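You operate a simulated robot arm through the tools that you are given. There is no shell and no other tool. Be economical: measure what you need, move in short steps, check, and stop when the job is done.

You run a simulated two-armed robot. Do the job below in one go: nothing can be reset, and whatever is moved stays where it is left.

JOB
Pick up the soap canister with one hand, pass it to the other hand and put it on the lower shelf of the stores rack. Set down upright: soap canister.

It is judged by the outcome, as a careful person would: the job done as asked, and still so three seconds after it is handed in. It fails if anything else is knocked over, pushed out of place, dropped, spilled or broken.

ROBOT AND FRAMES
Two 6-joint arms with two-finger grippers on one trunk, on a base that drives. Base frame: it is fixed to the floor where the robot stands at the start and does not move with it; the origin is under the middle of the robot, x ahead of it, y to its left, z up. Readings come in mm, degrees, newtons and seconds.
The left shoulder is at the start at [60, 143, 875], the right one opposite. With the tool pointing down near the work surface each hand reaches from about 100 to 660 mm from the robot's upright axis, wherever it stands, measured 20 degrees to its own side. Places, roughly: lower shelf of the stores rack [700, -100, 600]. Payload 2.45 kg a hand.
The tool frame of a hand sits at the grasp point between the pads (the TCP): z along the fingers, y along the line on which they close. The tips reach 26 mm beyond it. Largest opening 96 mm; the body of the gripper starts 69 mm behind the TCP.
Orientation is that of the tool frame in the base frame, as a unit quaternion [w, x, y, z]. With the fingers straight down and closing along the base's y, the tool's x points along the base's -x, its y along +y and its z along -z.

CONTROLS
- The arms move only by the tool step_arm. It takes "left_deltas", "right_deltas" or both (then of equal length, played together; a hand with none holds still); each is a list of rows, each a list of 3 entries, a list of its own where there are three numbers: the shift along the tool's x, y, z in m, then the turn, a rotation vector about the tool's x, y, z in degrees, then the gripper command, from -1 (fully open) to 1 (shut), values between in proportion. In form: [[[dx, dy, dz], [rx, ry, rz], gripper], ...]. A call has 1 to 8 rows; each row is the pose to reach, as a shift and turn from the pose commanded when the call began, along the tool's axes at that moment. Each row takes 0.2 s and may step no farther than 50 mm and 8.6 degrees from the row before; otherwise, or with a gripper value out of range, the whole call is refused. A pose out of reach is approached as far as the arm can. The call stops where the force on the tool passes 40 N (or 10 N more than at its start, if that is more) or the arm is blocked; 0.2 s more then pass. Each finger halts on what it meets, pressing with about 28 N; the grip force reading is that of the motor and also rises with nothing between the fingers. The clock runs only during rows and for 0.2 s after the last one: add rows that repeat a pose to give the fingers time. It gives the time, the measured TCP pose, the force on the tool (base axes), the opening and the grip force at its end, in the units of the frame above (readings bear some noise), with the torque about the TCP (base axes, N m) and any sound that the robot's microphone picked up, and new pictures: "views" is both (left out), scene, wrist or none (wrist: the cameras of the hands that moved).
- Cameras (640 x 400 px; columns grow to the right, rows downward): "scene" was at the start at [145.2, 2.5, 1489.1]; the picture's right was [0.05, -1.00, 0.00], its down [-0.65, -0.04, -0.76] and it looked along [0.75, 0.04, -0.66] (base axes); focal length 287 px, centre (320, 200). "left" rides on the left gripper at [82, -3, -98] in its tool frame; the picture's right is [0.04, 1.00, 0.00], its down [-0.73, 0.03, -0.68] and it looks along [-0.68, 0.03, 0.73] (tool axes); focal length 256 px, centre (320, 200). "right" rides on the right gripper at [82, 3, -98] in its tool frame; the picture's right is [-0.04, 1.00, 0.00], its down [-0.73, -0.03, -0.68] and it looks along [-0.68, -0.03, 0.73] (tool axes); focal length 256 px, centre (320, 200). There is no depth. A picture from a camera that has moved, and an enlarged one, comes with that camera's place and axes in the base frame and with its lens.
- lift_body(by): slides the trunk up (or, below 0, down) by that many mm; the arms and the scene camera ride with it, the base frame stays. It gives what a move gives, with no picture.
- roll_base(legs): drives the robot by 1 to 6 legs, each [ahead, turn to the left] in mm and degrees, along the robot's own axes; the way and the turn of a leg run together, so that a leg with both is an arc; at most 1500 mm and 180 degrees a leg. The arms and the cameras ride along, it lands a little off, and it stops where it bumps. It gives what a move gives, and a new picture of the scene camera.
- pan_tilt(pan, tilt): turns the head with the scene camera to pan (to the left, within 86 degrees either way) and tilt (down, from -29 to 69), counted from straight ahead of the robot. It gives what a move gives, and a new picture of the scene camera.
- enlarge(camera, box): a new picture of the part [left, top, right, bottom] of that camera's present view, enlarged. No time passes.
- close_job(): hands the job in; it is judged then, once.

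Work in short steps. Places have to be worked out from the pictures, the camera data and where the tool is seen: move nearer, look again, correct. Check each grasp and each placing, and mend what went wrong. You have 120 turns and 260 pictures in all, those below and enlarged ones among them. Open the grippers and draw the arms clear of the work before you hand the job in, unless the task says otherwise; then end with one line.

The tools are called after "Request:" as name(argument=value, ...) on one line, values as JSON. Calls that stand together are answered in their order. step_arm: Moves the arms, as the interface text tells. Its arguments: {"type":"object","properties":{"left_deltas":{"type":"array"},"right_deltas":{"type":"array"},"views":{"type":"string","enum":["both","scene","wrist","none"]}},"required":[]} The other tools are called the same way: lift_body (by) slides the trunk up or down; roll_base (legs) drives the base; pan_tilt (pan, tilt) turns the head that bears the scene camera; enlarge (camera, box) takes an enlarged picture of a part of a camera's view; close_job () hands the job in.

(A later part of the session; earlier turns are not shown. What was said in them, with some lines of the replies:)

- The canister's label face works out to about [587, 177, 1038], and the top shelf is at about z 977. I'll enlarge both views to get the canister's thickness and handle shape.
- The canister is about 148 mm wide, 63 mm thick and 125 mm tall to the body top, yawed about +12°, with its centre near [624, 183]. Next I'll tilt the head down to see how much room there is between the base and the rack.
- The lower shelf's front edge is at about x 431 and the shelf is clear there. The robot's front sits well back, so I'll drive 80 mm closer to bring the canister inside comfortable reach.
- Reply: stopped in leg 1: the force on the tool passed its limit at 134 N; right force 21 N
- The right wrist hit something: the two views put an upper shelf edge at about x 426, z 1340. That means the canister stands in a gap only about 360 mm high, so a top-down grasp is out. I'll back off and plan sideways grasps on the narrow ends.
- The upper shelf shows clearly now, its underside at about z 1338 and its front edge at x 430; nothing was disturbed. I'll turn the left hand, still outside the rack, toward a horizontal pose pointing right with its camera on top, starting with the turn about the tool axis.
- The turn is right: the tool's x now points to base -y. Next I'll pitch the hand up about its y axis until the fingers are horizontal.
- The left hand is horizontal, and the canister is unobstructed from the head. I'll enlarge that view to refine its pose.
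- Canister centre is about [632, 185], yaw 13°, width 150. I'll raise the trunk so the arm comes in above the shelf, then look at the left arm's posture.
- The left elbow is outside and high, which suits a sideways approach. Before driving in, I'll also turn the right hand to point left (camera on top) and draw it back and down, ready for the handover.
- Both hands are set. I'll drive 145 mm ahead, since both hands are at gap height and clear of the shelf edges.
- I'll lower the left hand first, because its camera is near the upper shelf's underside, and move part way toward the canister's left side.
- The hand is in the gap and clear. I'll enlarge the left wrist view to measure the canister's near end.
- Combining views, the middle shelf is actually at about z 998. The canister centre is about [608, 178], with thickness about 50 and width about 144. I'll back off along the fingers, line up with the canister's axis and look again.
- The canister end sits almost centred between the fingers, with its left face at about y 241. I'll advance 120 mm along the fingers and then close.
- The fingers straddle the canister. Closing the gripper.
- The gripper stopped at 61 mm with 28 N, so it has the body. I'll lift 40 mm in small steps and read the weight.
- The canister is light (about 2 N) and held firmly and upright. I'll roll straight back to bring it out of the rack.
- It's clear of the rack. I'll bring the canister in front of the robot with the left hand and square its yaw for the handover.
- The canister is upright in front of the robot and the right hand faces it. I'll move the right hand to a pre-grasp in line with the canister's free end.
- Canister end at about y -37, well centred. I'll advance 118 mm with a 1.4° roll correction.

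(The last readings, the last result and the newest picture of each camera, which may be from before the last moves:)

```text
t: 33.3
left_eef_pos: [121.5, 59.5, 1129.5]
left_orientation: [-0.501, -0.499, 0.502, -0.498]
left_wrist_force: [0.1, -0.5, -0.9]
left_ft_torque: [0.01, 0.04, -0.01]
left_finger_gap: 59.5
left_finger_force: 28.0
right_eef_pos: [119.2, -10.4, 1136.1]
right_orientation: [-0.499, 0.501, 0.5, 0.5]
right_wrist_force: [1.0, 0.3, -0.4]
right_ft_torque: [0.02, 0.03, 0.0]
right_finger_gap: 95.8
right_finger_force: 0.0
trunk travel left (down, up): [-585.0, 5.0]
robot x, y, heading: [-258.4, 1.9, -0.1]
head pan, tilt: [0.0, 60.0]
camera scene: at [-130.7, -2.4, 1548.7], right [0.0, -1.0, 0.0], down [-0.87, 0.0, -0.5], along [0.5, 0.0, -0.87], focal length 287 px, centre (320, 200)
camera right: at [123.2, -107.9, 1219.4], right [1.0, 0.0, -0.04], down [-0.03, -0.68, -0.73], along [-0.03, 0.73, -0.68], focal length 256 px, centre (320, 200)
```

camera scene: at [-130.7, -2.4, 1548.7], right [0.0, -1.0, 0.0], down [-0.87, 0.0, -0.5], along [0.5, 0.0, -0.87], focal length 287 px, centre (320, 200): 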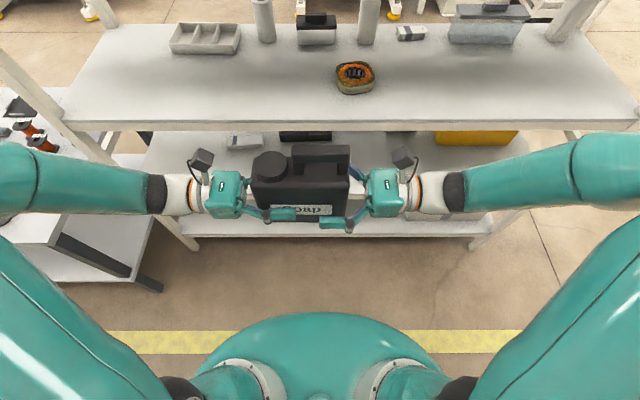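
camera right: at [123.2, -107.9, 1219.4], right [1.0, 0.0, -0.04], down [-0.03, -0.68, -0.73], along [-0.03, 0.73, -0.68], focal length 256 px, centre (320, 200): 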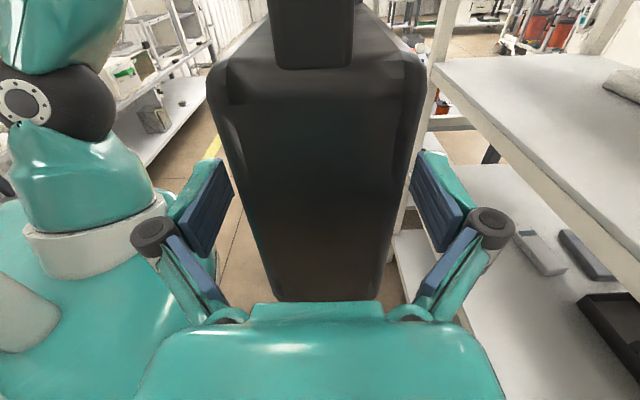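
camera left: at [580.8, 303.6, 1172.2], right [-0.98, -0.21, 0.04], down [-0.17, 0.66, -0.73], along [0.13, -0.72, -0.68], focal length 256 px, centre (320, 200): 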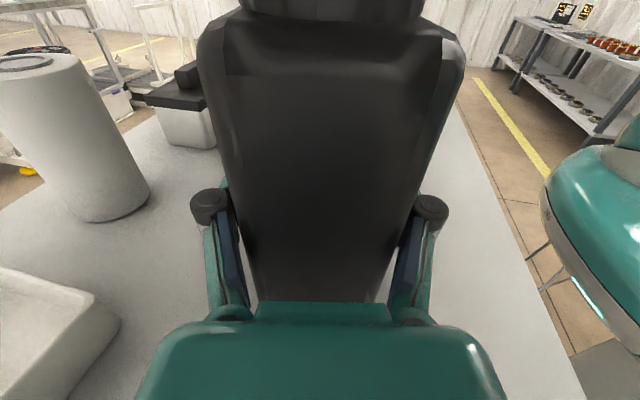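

It's centred around the end, with the tips clear of the left hand's. I'll trim 2 mm and close the right gripper while the left keeps holding.

Request:
step_arm(right_deltas=[[[0, 0.0025, 0], [0, 0, 0], -1], [[0, 0.0025, 0], [0, 0, 0], 1], [[0, 0.0025, 0], [0, 0, 0], 1], [[0, 0.0025, 0], [0, 0, 0], 1], [[0, 0.0025, 0], [0, 0, 0], 1], [[0, 0.0025, 0], [0, 0, 0], 1]], views="wrist")

```text
t: 34.7
left_eef_pos: [121.5, 61.0, 1130.5]
left_orientation: [0.5, 0.5, -0.5, 0.5]
left_wrist_force: [9.6, 7.3, -1.7]
left_ft_torque: [0.01, 0.16, 0.22]
left_finger_gap: 59.5
left_finger_force: 28.2
right_eef_pos: [121.8, -9.2, 1137.8]
right_orientation: [-0.5, 0.5, 0.501, 0.499]
right_wrist_force: [-8.9, -6.9, 1.0]
right_ft_torque: [-0.01, -0.05, 0.4]
right_finger_gap: 59.4
right_finger_force: 28.1
trunk travel left (down, up): [-585.0, 5.0]
robot x, y, heading: [-258.3, -3.1, -0.2]
head pan, tilt: [0.0, 60.0]
camera right: at [125.9, -107.0, 1219.6], right [1.0, 0.0, -0.04], down [-0.03, -0.68, -0.73], along [-0.03, 0.73, -0.68], focal length 256 px, centre (320, 200)
```

right: 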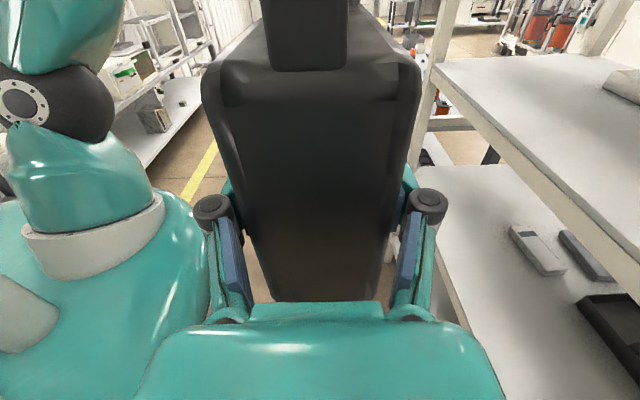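

Both hands now hold it at about 59 mm and 28 N. I'll open the left and draw it back along its fingers.

Request:
step_arm(left_deltas=[[[0, 0, 0], [0, 0, 0], -1], [[0, 0, 0], [0, 0, 0], -1], [[0, 0, 0], [0, 0, 0], -1], [[0, 0, -0.03], [0, 0, 0], -1], [[0, 0, -0.07], [0, 0, 0], -1], [[0, 0, -0.11], [0, 0, 0], -1], [[0, 0, -0.15], [0, 0, 0], -1]], views="both")

```text
t: 36.3
left_eef_pos: [123.3, 212.5, 1132.4]
left_orientation: [0.502, 0.499, -0.502, 0.498]
left_wrist_force: [0.1, 0.6, -0.7]
left_ft_torque: [-0.02, 0.0, 0.0]
left_finger_gap: 96.0
left_finger_force: 0.2
right_eef_pos: [122.7, -8.0, 1136.6]
right_orientation: [-0.499, 0.501, 0.5, 0.5]
right_wrist_force: [0.1, 0.4, -0.7]
right_ft_torque: [-0.04, 0.04, 0.02]
right_finger_gap: 59.4
right_finger_force: 27.9
trunk travel left (down, up): [-585.0, 5.0]
robot x, y, heading: [-260.4, 0.7, -0.4]
head pan, tilt: [0.0, 60.0]
camera scene: at [-130.3, -1.1, 1548.7], right [0.0, -1.0, 0.0], down [-0.87, 0.0, -0.5], along [0.5, 0.0, -0.87], focal length 287 px, centre (320, 200)
camera left: at [129.0, 311.6, 1212.8], right [-1.0, 0.01, 0.04], down [-0.03, 0.68, -0.73], along [-0.03, -0.73, -0.68], focal length 256 px, centre (320, 200)
```

scene: 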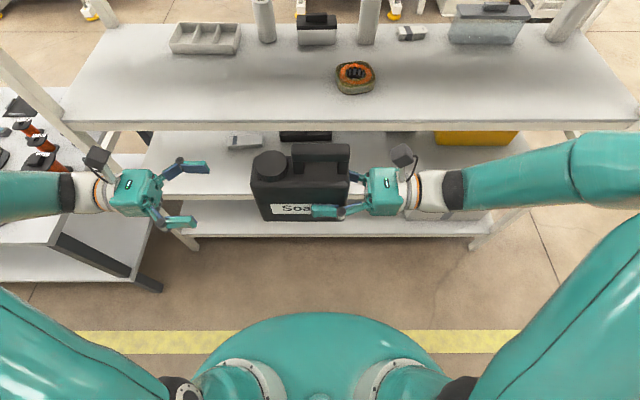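
left: 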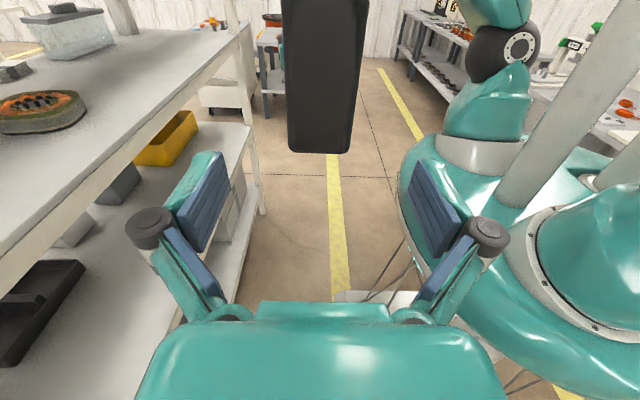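

Handover complete: the right hand holds it alone at 28 N, upright. I'll zoom in on the lower shelf to choose a free spot.

Request:
enlarge(camera="scene", box=[140, 110, 560, 240])

Request:
lift_body(by=-200)

Request:
pan_tilt(pan=0, tilt=40)

```text
1.52 times, centred on (350, 175) of scene
camera zoom: at [-130.3, -1.1, 1548.7], right [0.0, -1.0, 0.0], down [-0.87, 0.0, -0.5], along [0.5, 0.0, -0.87], focal length 437 px, centre (274, 238)
```

zoom: 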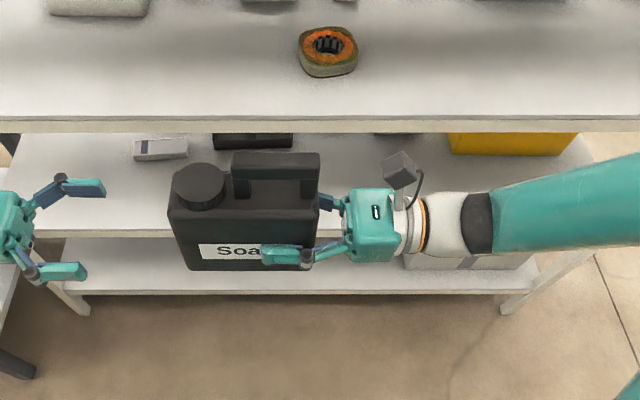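

```text
t: 38.5
left_eef_pos: [124.1, 212.1, 931.9]
left_orientation: [0.502, 0.498, -0.501, 0.499]
left_wrist_force: [0.0, -0.7, 0.6]
left_ft_torque: [0.02, -0.01, 0.0]
left_finger_gap: 96.3
left_finger_force: 0.1
right_eef_pos: [122.1, -9.6, 937.7]
right_orientation: [-0.5, 0.5, 0.501, 0.5]
right_wrist_force: [-0.2, 0.0, -0.2]
right_ft_torque: [-0.02, -0.01, -0.02]
right_finger_gap: 59.2
right_finger_force: 28.0
trunk travel left (down, up): [-385.0, 205.0]
robot x, y, heading: [-258.8, 0.6, -0.2]
head pan, tilt: [0.0, 60.0]
```

```text
t: 39.3
left_eef_pos: [123.8, 211.5, 932.1]
left_orientation: [-0.501, -0.5, 0.501, -0.499]
left_wrist_force: [0.2, 0.8, -0.1]
left_ft_torque: [-0.02, 0.0, -0.02]
left_finger_gap: 95.7
left_finger_force: 0.0
right_eef_pos: [121.5, -9.4, 938.3]
right_orientation: [-0.5, 0.5, 0.501, 0.499]
right_wrist_force: [0.1, -0.2, 0.7]
right_ft_torque: [-0.02, 0.0, -0.03]
right_finger_gap: 59.5
right_finger_force: 27.6
trunk travel left (down, up): [-385.0, 205.0]
robot x, y, heading: [-256.3, 4.2, -0.1]
head pan, tilt: [0.0, 40.0]
camera scene: at [-112.3, -2.1, 1375.4], right [0.0, -1.0, 0.0], down [-0.64, 0.0, -0.77], along [0.77, 0.0, -0.64], focal length 287 px, centre (320, 200)
```

scene: 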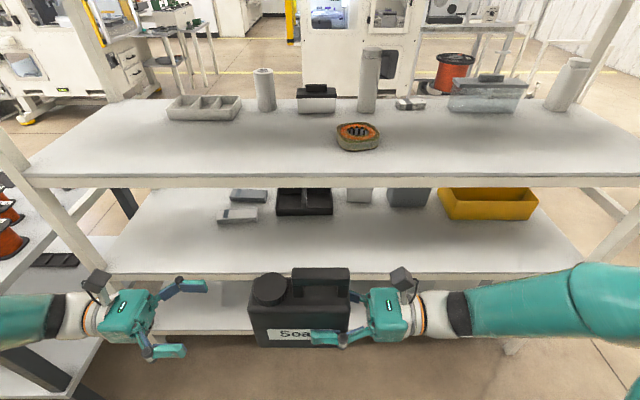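

The view is clear: the lower shelf's front half is free, with the items all at x > 660. I'll turn the right hand to point forward, carrying the canister upright, while moving it to the robot's right.

Request:
step_arm(right_deltas=[[[0, 0.01, -0.02], [-8.5, 0, 0], 1], [[0, 0.02, -0.04], [-17, 0, 0], 1], [[0, 0.03, -0.06], [-25.5, 0, 0], 1], [[0, 0.04, -0.08], [-34, 0, 0], 1], [[0, 0.05, -0.1], [-42.5, 0, 0], 1], [[0, 0.06, -0.12], [-51, 0, 0], 1], [[0, 0.07, -0.13], [-59.5, 0, 0], 1], [[0, 0.07, -0.14], [-68, 0, 0], 1]], views="scene")

```text
t: 41.1
left_eef_pos: [123.9, 211.5, 931.2]
left_orientation: [-0.501, -0.499, 0.501, -0.499]
left_wrist_force: [0.8, -0.5, -0.6]
left_ft_torque: [0.0, 0.01, -0.02]
left_finger_gap: 96.1
left_finger_force: 0.0
right_eef_pos: [248.5, -162.6, 946.6]
right_orientation: [-0.135, 0.694, 0.137, 0.694]
right_wrist_force: [0.0, 0.6, -0.1]
right_ft_torque: [-0.01, 0.05, 0.03]
right_finger_gap: 59.2
right_finger_force: 27.8
right hand out of reach, approached as far as the arm can: row 5, 6, 7, 8
trunk travel left (down, up): [-385.0, 205.0]
robot x, y, heading: [-256.9, 1.4, -0.2]
head pan, tilt: [0.0, 40.0]
camera scene: at [-112.3, -1.9, 1375.4], right [0.0, -1.0, 0.0], down [-0.64, 0.0, -0.77], along [0.77, 0.0, -0.64], focal length 287 px, centre (320, 200)
```

scene: 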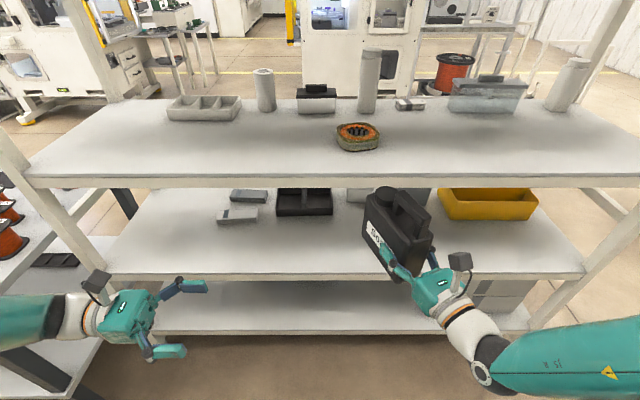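

The orientation was reached (68° turned, hand level), though the arm settled further out at [248, -163]. I'll look at the right arm's posture before going in.

Request:
pan_tilt(pan=-40, tilt=50)

```text
t: 42.2
left_eef_pos: [123.9, 210.4, 932.0]
left_orientation: [0.502, 0.498, -0.501, 0.499]
left_wrist_force: [-0.8, -0.9, 0.0]
left_ft_torque: [-0.02, -0.02, 0.01]
left_finger_gap: 96.0
left_finger_force: 0.0
right_eef_pos: [249.4, -163.5, 947.1]
right_orientation: [-0.136, 0.694, 0.138, 0.694]
right_wrist_force: [0.0, 0.0, -0.6]
right_ft_torque: [-0.01, 0.03, -0.01]
right_finger_gap: 59.3
right_finger_force: 28.3
trunk travel left (down, up): [-385.0, 205.0]
robot x, y, heading: [-257.3, -1.2, -0.3]
head pan, tilt: [-40.0, 50.0]
camera scene: at [-138.4, -51.5, 1361.3], right [-0.64, -0.76, 0.0], down [-0.59, 0.49, -0.64], along [0.49, -0.41, -0.77], focal length 287 px, centre (320, 200)
```

scene: 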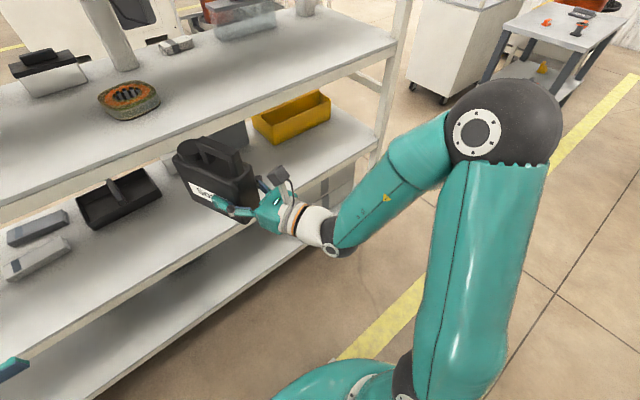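

The elbow is high, back and to the right, so only the hand would enter the rack. I'll tuck the left hand inward and back, then lower the trunk 200 mm (canister bottom at about z 686).

Request:
step_arm(left_deltas=[[[0, 0.02, 0.02], [0, 0, 0], -1], [[0, 0.04, 0.05], [0, 0, 0], -1], [[0, 0.06, 0.08], [0, 0, 0], -1]], views="none")

Request:
lift_body(by=-200)

Request:
pan_tilt(pan=0, tilt=30)

```text
t: 43.0
left_eef_pos: [62.1, 130.4, 931.9]
left_orientation: [-0.501, -0.498, 0.503, -0.498]
left_wrist_force: [0.1, 0.5, -0.1]
left_ft_torque: [0.03, -0.04, 0.01]
left_finger_gap: 95.8
left_finger_force: 0.0
right_eef_pos: [248.5, -162.9, 946.0]
right_orientation: [-0.135, 0.694, 0.136, 0.694]
right_wrist_force: [-0.3, 0.2, -0.1]
right_ft_torque: [0.0, 0.05, -0.04]
right_finger_gap: 59.4
right_finger_force: 28.0
trunk travel left (down, up): [-385.0, 205.0]
robot x, y, heading: [-259.3, 5.5, -0.3]
head pan, tilt: [-40.0, 50.0]
```

```text
t: 45.2
left_eef_pos: [63.5, 130.0, 732.8]
left_orientation: [0.502, 0.498, -0.501, 0.499]
left_wrist_force: [1.0, 0.3, 0.0]
left_ft_torque: [0.0, 0.0, 0.01]
left_finger_gap: 96.0
left_finger_force: 0.0
right_eef_pos: [249.3, -163.6, 747.6]
right_orientation: [-0.135, 0.694, 0.137, 0.694]
right_wrist_force: [0.4, -1.1, -0.3]
right_ft_torque: [0.0, 0.04, -0.01]
right_finger_gap: 59.1
right_finger_force: 27.9
trunk travel left (down, up): [-185.0, 405.0]
robot x, y, heading: [-260.8, 3.8, -0.1]
head pan, tilt: [-40.0, 50.0]
```

```text
t: 46.2
left_eef_pos: [61.9, 131.5, 732.8]
left_orientation: [0.501, 0.499, -0.501, 0.499]
left_wrist_force: [0.0, 0.2, -0.7]
left_ft_torque: [-0.05, -0.02, 0.0]
left_finger_gap: 95.9
left_finger_force: 0.1
right_eef_pos: [248.5, -162.6, 745.9]
right_orientation: [-0.136, 0.694, 0.137, 0.694]
right_wrist_force: [-0.7, 0.1, 0.6]
right_ft_torque: [-0.04, 0.07, 0.03]
right_finger_gap: 59.0
right_finger_force: 28.3
trunk travel left (down, up): [-185.0, 405.0]
robot x, y, heading: [-260.4, -1.5, -0.2]
head pan, tilt: [0.0, 30.0]
camera scene: at [-107.0, -2.2, 1190.7], right [0.0, -1.0, 0.0], down [-0.5, 0.0, -0.87], along [0.87, 0.0, -0.5], focal length 287 px, centre (320, 200)
```

scene: 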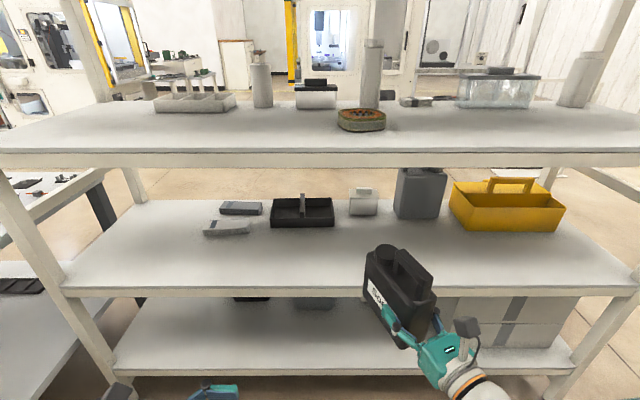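

The lower shelf is at about z 610 and its front is free where I'm aiming, around [550, -150]. The canister bottom is about 75 mm above it, so I'll drive 270 mm ahead.

Request:
roll_base(legs=[[270, 0]])

```text
t: 48.2
left_eef_pos: [333.5, 127.6, 732.1]
left_orientation: [0.502, 0.498, -0.502, 0.498]
left_wrist_force: [-0.4, -0.1, 0.4]
left_ft_torque: [0.01, -0.01, 0.02]
left_finger_gap: 96.0
left_finger_force: 0.0
right_eef_pos: [517.9, -164.5, 746.4]
right_orientation: [-0.134, 0.694, 0.136, 0.694]
right_wrist_force: [-0.3, 0.0, -0.5]
right_ft_torque: [-0.05, 0.06, 0.03]
right_finger_gap: 59.8
right_finger_force: 28.1
trunk travel left (down, up): [-185.0, 405.0]
robot x, y, heading: [11.5, -2.6, -0.2]
head pan, tilt: [0.0, 30.0]
camera scene: at [163.6, -3.6, 1190.8], right [-0.01, -1.0, 0.0], down [-0.5, 0.0, -0.87], along [0.87, -0.01, -0.5], focal length 287 px, centre (320, 200)
```

scene: 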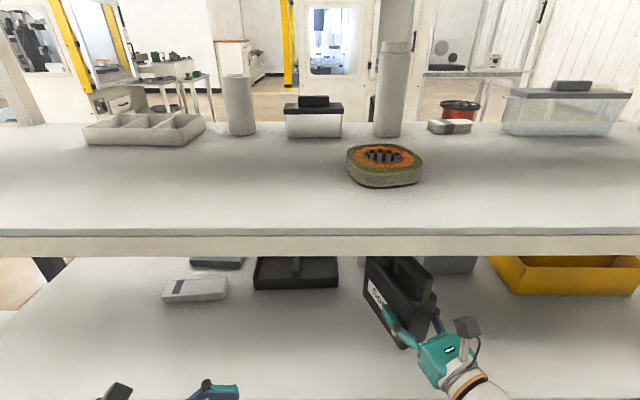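

It's inside the rack and clear of everything. I'll lower the trunk 50 mm and check with the wrist camera.

Request:
lift_body(by=-50)

Request:
enlarge(camera="right", box=[0, 0, 640, 400])

Request:
enlarge(camera="scene", box=[230, 240, 550, 400])

```text
t: 49.1
left_eef_pos: [334.3, 129.3, 683.8]
left_orientation: [-0.502, -0.497, 0.503, -0.497]
left_wrist_force: [-0.3, -0.4, -0.4]
left_ft_torque: [-0.02, -0.02, 0.01]
left_finger_gap: 96.2
left_finger_force: 0.0
right_eef_pos: [519.4, -165.2, 697.9]
right_orientation: [-0.134, 0.694, 0.135, 0.694]
right_wrist_force: [-0.6, -0.1, 0.6]
right_ft_torque: [-0.04, 0.02, -0.03]
right_finger_gap: 59.3
right_finger_force: 28.0
trunk travel left (down, up): [-135.0, 455.0]
robot x, y, heading: [13.3, 0.4, -0.5]
head pan, tilt: [0.0, 30.0]
```

```text
1.00 times, centred on (320, 200) of right (not enlarged: the box is as wide or as high as the picture)
camera zoom: at [429.5, -204.5, 778.8], right [0.37, -0.93, -0.04], down [-0.64, -0.23, -0.73], along [0.67, 0.3, -0.68], focal length 256 px, centre (320, 200)
```

zoom: 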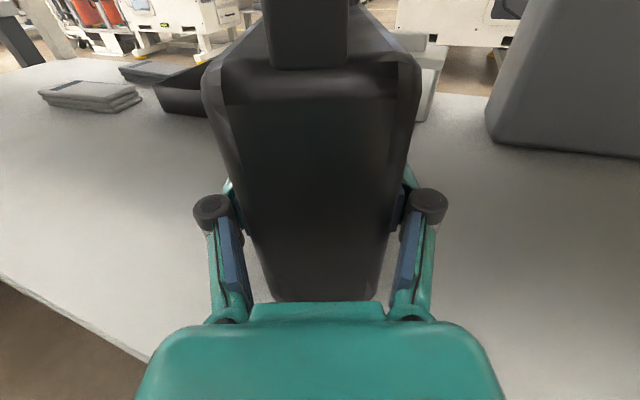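

```text
2.00 times, centred on (390, 320) of scene
camera zoom: at [163.5, -3.6, 1140.8], right [-0.01, -1.0, 0.0], down [-0.5, 0.0, -0.87], along [0.87, -0.01, -0.5], focal length 574 px, centre (180, -40)
```

zoom: 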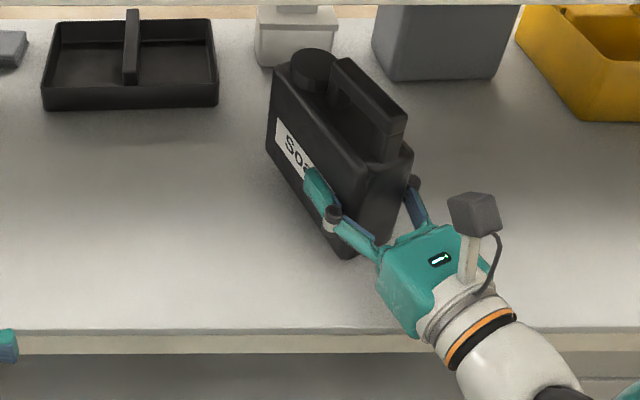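

Placement is good: about 50 mm in from the front edge, clear of the tray, jug and box. I'll descend in small arm steps and watch the force.

Request:
step_arm(right_deltas=[[[-0.005, 0, 0], [0, 0, 0], 1], [[-0.01, 0, 0], [0, 0, 0], 1], [[-0.014, 0, 0], [0, 0, 0], 1]], views="none")

```text
t: 49.9
left_eef_pos: [334.5, 129.3, 683.2]
left_orientation: [-0.502, -0.498, 0.502, -0.498]
left_wrist_force: [-0.3, -0.6, 0.1]
left_ft_torque: [0.03, -0.01, -0.03]
left_finger_gap: 95.8
left_finger_force: 0.1
right_eef_pos: [521.2, -166.2, 682.7]
right_orientation: [-0.135, 0.694, 0.136, 0.694]
right_wrist_force: [0.5, 0.0, 0.2]
right_ft_torque: [-0.01, 0.04, 0.02]
right_finger_gap: 59.6
right_finger_force: 27.9
trunk travel left (down, up): [-135.0, 455.0]
robot x, y, heading: [10.1, -2.6, -0.5]
head pan, tilt: [0.0, 30.0]
```

The arm responds cleanly and nothing has touched yet. Continuing down in 3 mm steps.

Request:
step_arm(right_deltas=[[[-0.003, 0, 0], [0, 0, 0], 1], [[-0.006, 0, 0], [0, 0, 0], 1], [[-0.008, 0, 0], [0, 0, 0], 1]], views="wrist")

```text
t: 50.7
left_eef_pos: [330.8, 128.9, 684.4]
left_orientation: [-0.501, -0.498, 0.502, -0.498]
left_wrist_force: [-0.2, 0.0, -0.3]
left_ft_torque: [-0.02, 0.0, -0.01]
left_finger_gap: 96.0
left_finger_force: 0.0
right_eef_pos: [521.6, -166.8, 680.1]
right_orientation: [-0.133, 0.69, 0.135, 0.698]
right_wrist_force: [-2.3, -4.3, 22.1]
right_ft_torque: [0.22, -0.16, 0.13]
right_finger_gap: 59.2
right_finger_force: 27.6
trunk travel left (down, up): [-135.0, 455.0]
robot x, y, heading: [14.6, 0.1, -0.4]
head pan, tilt: [0.0, 30.0]
camera right: at [430.6, -205.2, 760.1], right [0.37, -0.93, -0.03], down [-0.63, -0.23, -0.74], along [0.68, 0.3, -0.67], focal length 256 px, centre (320, 200)
```

right: 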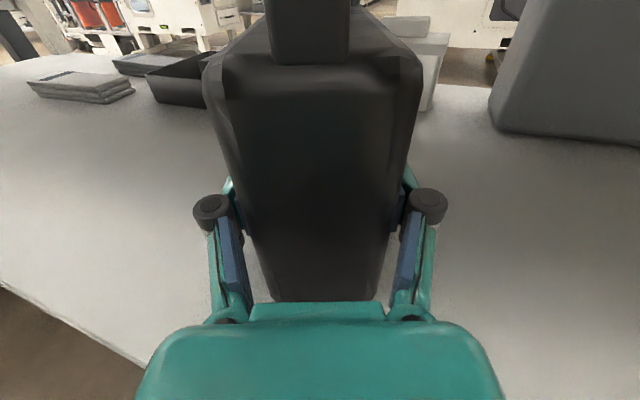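

Contact at TCP z 680, with the shelf bearing 22 N. I'll ease up 4 mm to relieve the press and check before releasing.

Request:
step_arm(right_deltas=[[[0.002, 0, 0], [0, 0, 0], 1], [[0.004, 0, 0], [0, 0, 0], 1], [[0.004, 0, 0], [0, 0, 0], 1]], views="none")

```text
t: 51.5
left_eef_pos: [333.5, 128.5, 684.7]
left_orientation: [-0.502, -0.497, 0.503, -0.497]
left_wrist_force: [0.1, -0.3, 0.4]
left_ft_torque: [0.01, -0.04, 0.01]
left_finger_gap: 96.1
left_finger_force: 0.0
right_eef_pos: [519.9, -166.1, 679.4]
right_orientation: [-0.134, 0.694, 0.135, 0.694]
right_wrist_force: [1.0, -1.5, 7.7]
right_ft_torque: [0.08, -0.7, -0.18]
right_finger_gap: 59.2
right_finger_force: 28.3
trunk travel left (down, up): [-135.0, 455.0]
robot x, y, heading: [13.2, 4.4, -0.3]
head pan, tilt: [0.0, 30.0]
```

The canister rests on the shelf with only about 8 N of press. Opening the right gripper.

Request:
step_arm(right_deltas=[[[0, 0, 0], [0, 0, 0], -1], [[0, 0, 0], [0, 0, 0], -1], [[0, 0, 0], [0, 0, 0], -1], [[0, 0, 0], [0, 0, 0], -1]], views="both")

```text
t: 52.5
left_eef_pos: [332.0, 127.9, 682.4]
left_orientation: [-0.502, -0.498, 0.502, -0.498]
left_wrist_force: [0.3, 0.0, 0.5]
left_ft_torque: [-0.01, 0.02, 0.0]
left_finger_gap: 95.8
left_finger_force: 0.1
right_eef_pos: [520.3, -165.5, 680.0]
right_orientation: [-0.135, 0.694, 0.137, 0.694]
right_wrist_force: [0.2, 0.6, -0.1]
right_ft_torque: [0.0, -0.01, 0.0]
right_finger_gap: 96.1
right_finger_force: 0.0
trunk travel left (down, up): [-135.0, 455.0]
robot x, y, heading: [14.7, -1.5, -0.2]
head pan, tilt: [0.0, 30.0]
camera scene: at [163.5, -3.6, 1140.8], right [-0.01, -1.0, 0.0], down [-0.5, 0.0, -0.87], along [0.87, -0.01, -0.5], focal length 287 px, centre (320, 200)
camera right: at [431.3, -205.2, 761.5], right [0.38, -0.93, -0.04], down [-0.64, -0.23, -0.73], along [0.67, 0.3, -0.68], focal length 256 px, centre (320, 200)
```

scene: 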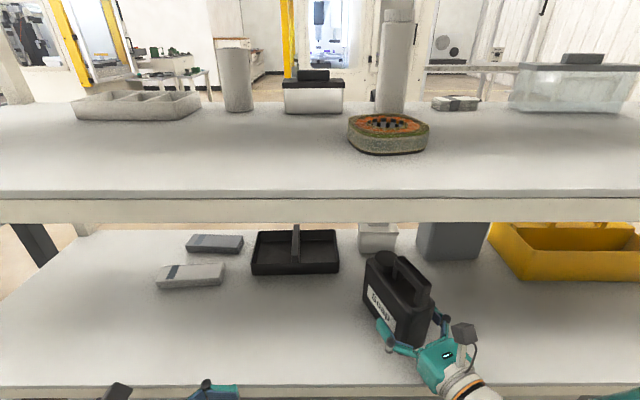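
right: 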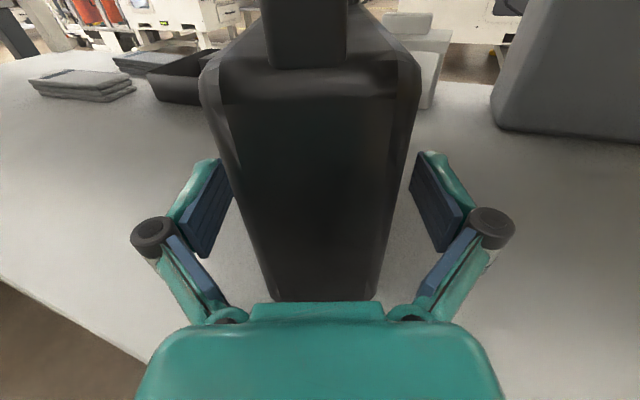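

Released; it stands upright and steady. I'll withdraw along the fingers a little at a time, since the arm was near its inner reach limit in this pose.

Request:
step_arm(right_deltas=[[[0, 0, -0.01], [0, 0, 0], -1], [[0, 0, -0.02], [0, 0, 0], -1]], views="wrist")

```text
t: 53.1
left_eef_pos: [333.7, 128.9, 684.1]
left_orientation: [-0.502, -0.498, 0.502, -0.498]
left_wrist_force: [1.2, -0.3, 0.5]
left_ft_torque: [0.0, -0.01, 0.01]
left_finger_gap: 95.8
left_finger_force: 0.0
right_eef_pos: [518.4, -176.6, 682.0]
right_orientation: [-0.135, 0.694, 0.136, 0.694]
right_wrist_force: [0.1, 0.1, 0.8]
right_ft_torque: [0.01, -0.03, 0.03]
right_finger_gap: 96.3
right_finger_force: 0.0
right hand out of reach, approached as far as the arm can: row 1, 2
trunk travel left (down, up): [-135.0, 455.0]
robot x, y, heading: [12.3, -0.7, -0.0]
head pan, tilt: [0.0, 30.0]
camera right: at [428.4, -216.9, 763.8], right [0.38, -0.93, -0.04], down [-0.64, -0.23, -0.73], along [0.67, 0.3, -0.68], focal length 256 px, centre (320, 200)
```

right: 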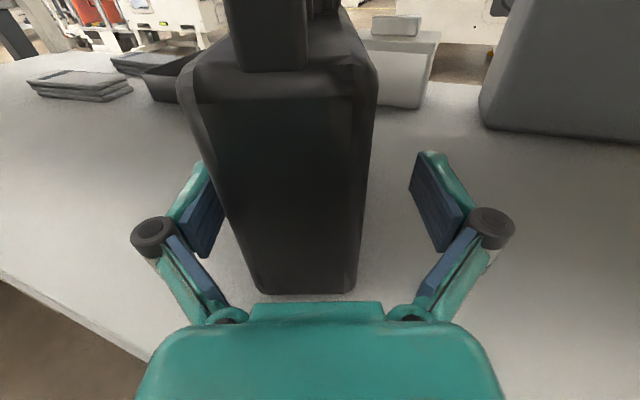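

The arm can't pull back further in x here; it slid 10 mm sideways instead, without touching. I'll retreat in x with the base, and that side offset suits the 22° finger axis.

Request:
roll_base(legs=[[-45, 0]])

Request:
enlarge(camera="right", box=[0, 0, 640, 400])

```text
t: 54.0
left_eef_pos: [288.6, 128.6, 682.6]
left_orientation: [0.503, 0.497, -0.502, 0.498]
left_wrist_force: [0.5, 0.3, 0.1]
left_ft_torque: [-0.02, 0.0, -0.01]
left_finger_gap: 96.2
left_finger_force: 0.1
right_eef_pos: [473.8, -176.9, 681.5]
right_orientation: [-0.135, 0.694, 0.136, 0.694]
right_wrist_force: [1.3, -0.5, -0.2]
right_ft_torque: [0.05, -0.02, 0.0]
right_finger_gap: 96.0
right_finger_force: 0.1
trunk travel left (down, up): [-135.0, 455.0]
robot x, y, heading: [-32.2, 1.3, -0.5]
head pan, tilt: [0.0, 30.0]
camera scene: at [118.6, -3.4, 1140.8], right [-0.01, -1.0, 0.0], down [-0.5, 0.0, -0.87], along [0.87, -0.01, -0.5], focal length 287 px, centre (320, 200)
```

scene: 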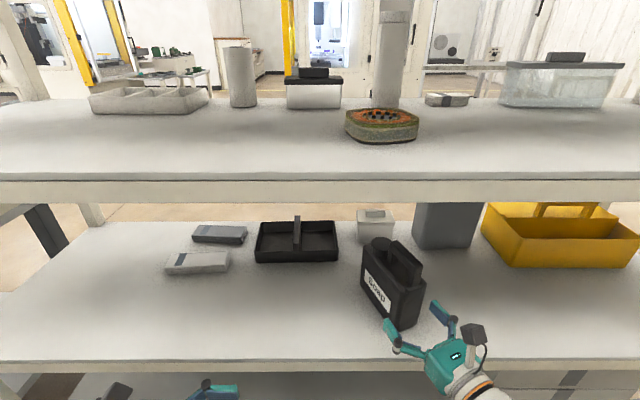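

```text
1.00 times, centred on (320, 200) of right (not enlarged: the box is as wide or as high as the picture)
camera zoom: at [383.4, -216.7, 763.8], right [0.38, -0.93, -0.04], down [-0.64, -0.23, -0.73], along [0.67, 0.3, -0.68], focal length 256 px, centre (320, 200)
```

zoom: 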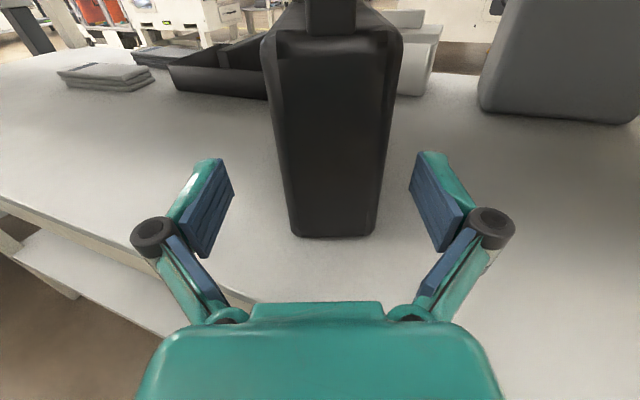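

Clear of both faces, with the canister undisturbed. I'll roll back 25 mm more so the tips pass its end, then the rest of the way.

Request:
roll_base(legs=[[-25, 0], [-230, 0]])

Request:
enlarge(camera="scene", box=[160, 160, 560, 400])

```text
t: 56.2
left_eef_pos: [35.1, 129.9, 684.2]
left_orientation: [-0.503, -0.497, 0.504, -0.496]
left_wrist_force: [0.4, 0.5, 0.2]
left_ft_torque: [0.02, -0.02, -0.01]
left_finger_gap: 96.1
left_finger_force: 0.0
right_eef_pos: [217.2, -179.1, 682.5]
right_orientation: [-0.132, 0.695, 0.133, 0.694]
right_wrist_force: [0.7, 0.1, 0.0]
right_ft_torque: [0.0, -0.01, -0.02]
right_finger_gap: 95.9
right_finger_force: 0.0
trunk travel left (down, up): [-135.0, 455.0]
robot x, y, heading: [-282.7, 3.2, -0.7]
head pan, tilt: [0.0, 30.0]
camera scene: at [-135.6, -2.4, 1140.8], right [-0.01, -1.0, 0.0], down [-0.5, 0.01, -0.87], along [0.87, -0.01, -0.5], focal length 287 px, centre (320, 200)
```

scene: 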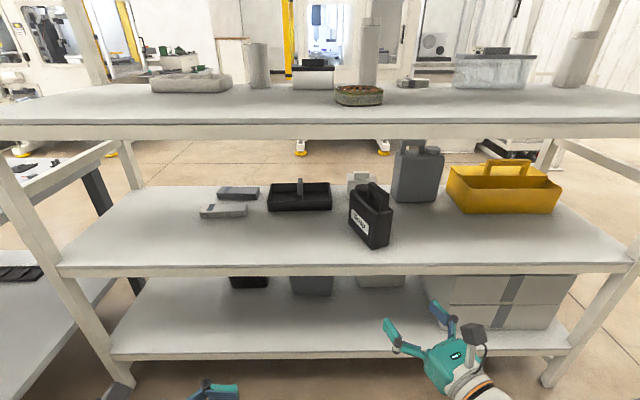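

```text
1.60 times, centred on (360, 280) of scene
camera zoom: at [-135.6, -2.4, 1140.8], right [-0.01, -1.0, 0.0], down [-0.5, 0.01, -0.87], along [0.87, -0.01, -0.5], focal length 459 px, centre (256, 72)
```

zoom: 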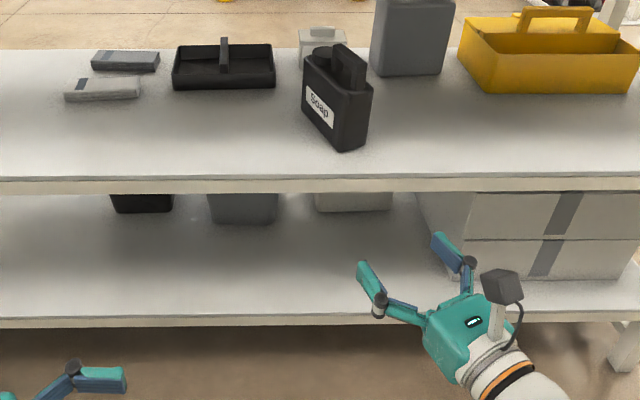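

The canister stands upright on the shelf at about z 615, which matches the lower shelf's stated place. Nothing else has moved, the grippers are open and the arms are clear, so I'm handing in.

Request:
close_job()

```text
The job is handed in.
```

The soap canister went from the left hand to the right and now stands upright on the lower shelf of the stores rack; early on the right wrist bumped the upper shelf, but I saw nothing out of place afterwards.
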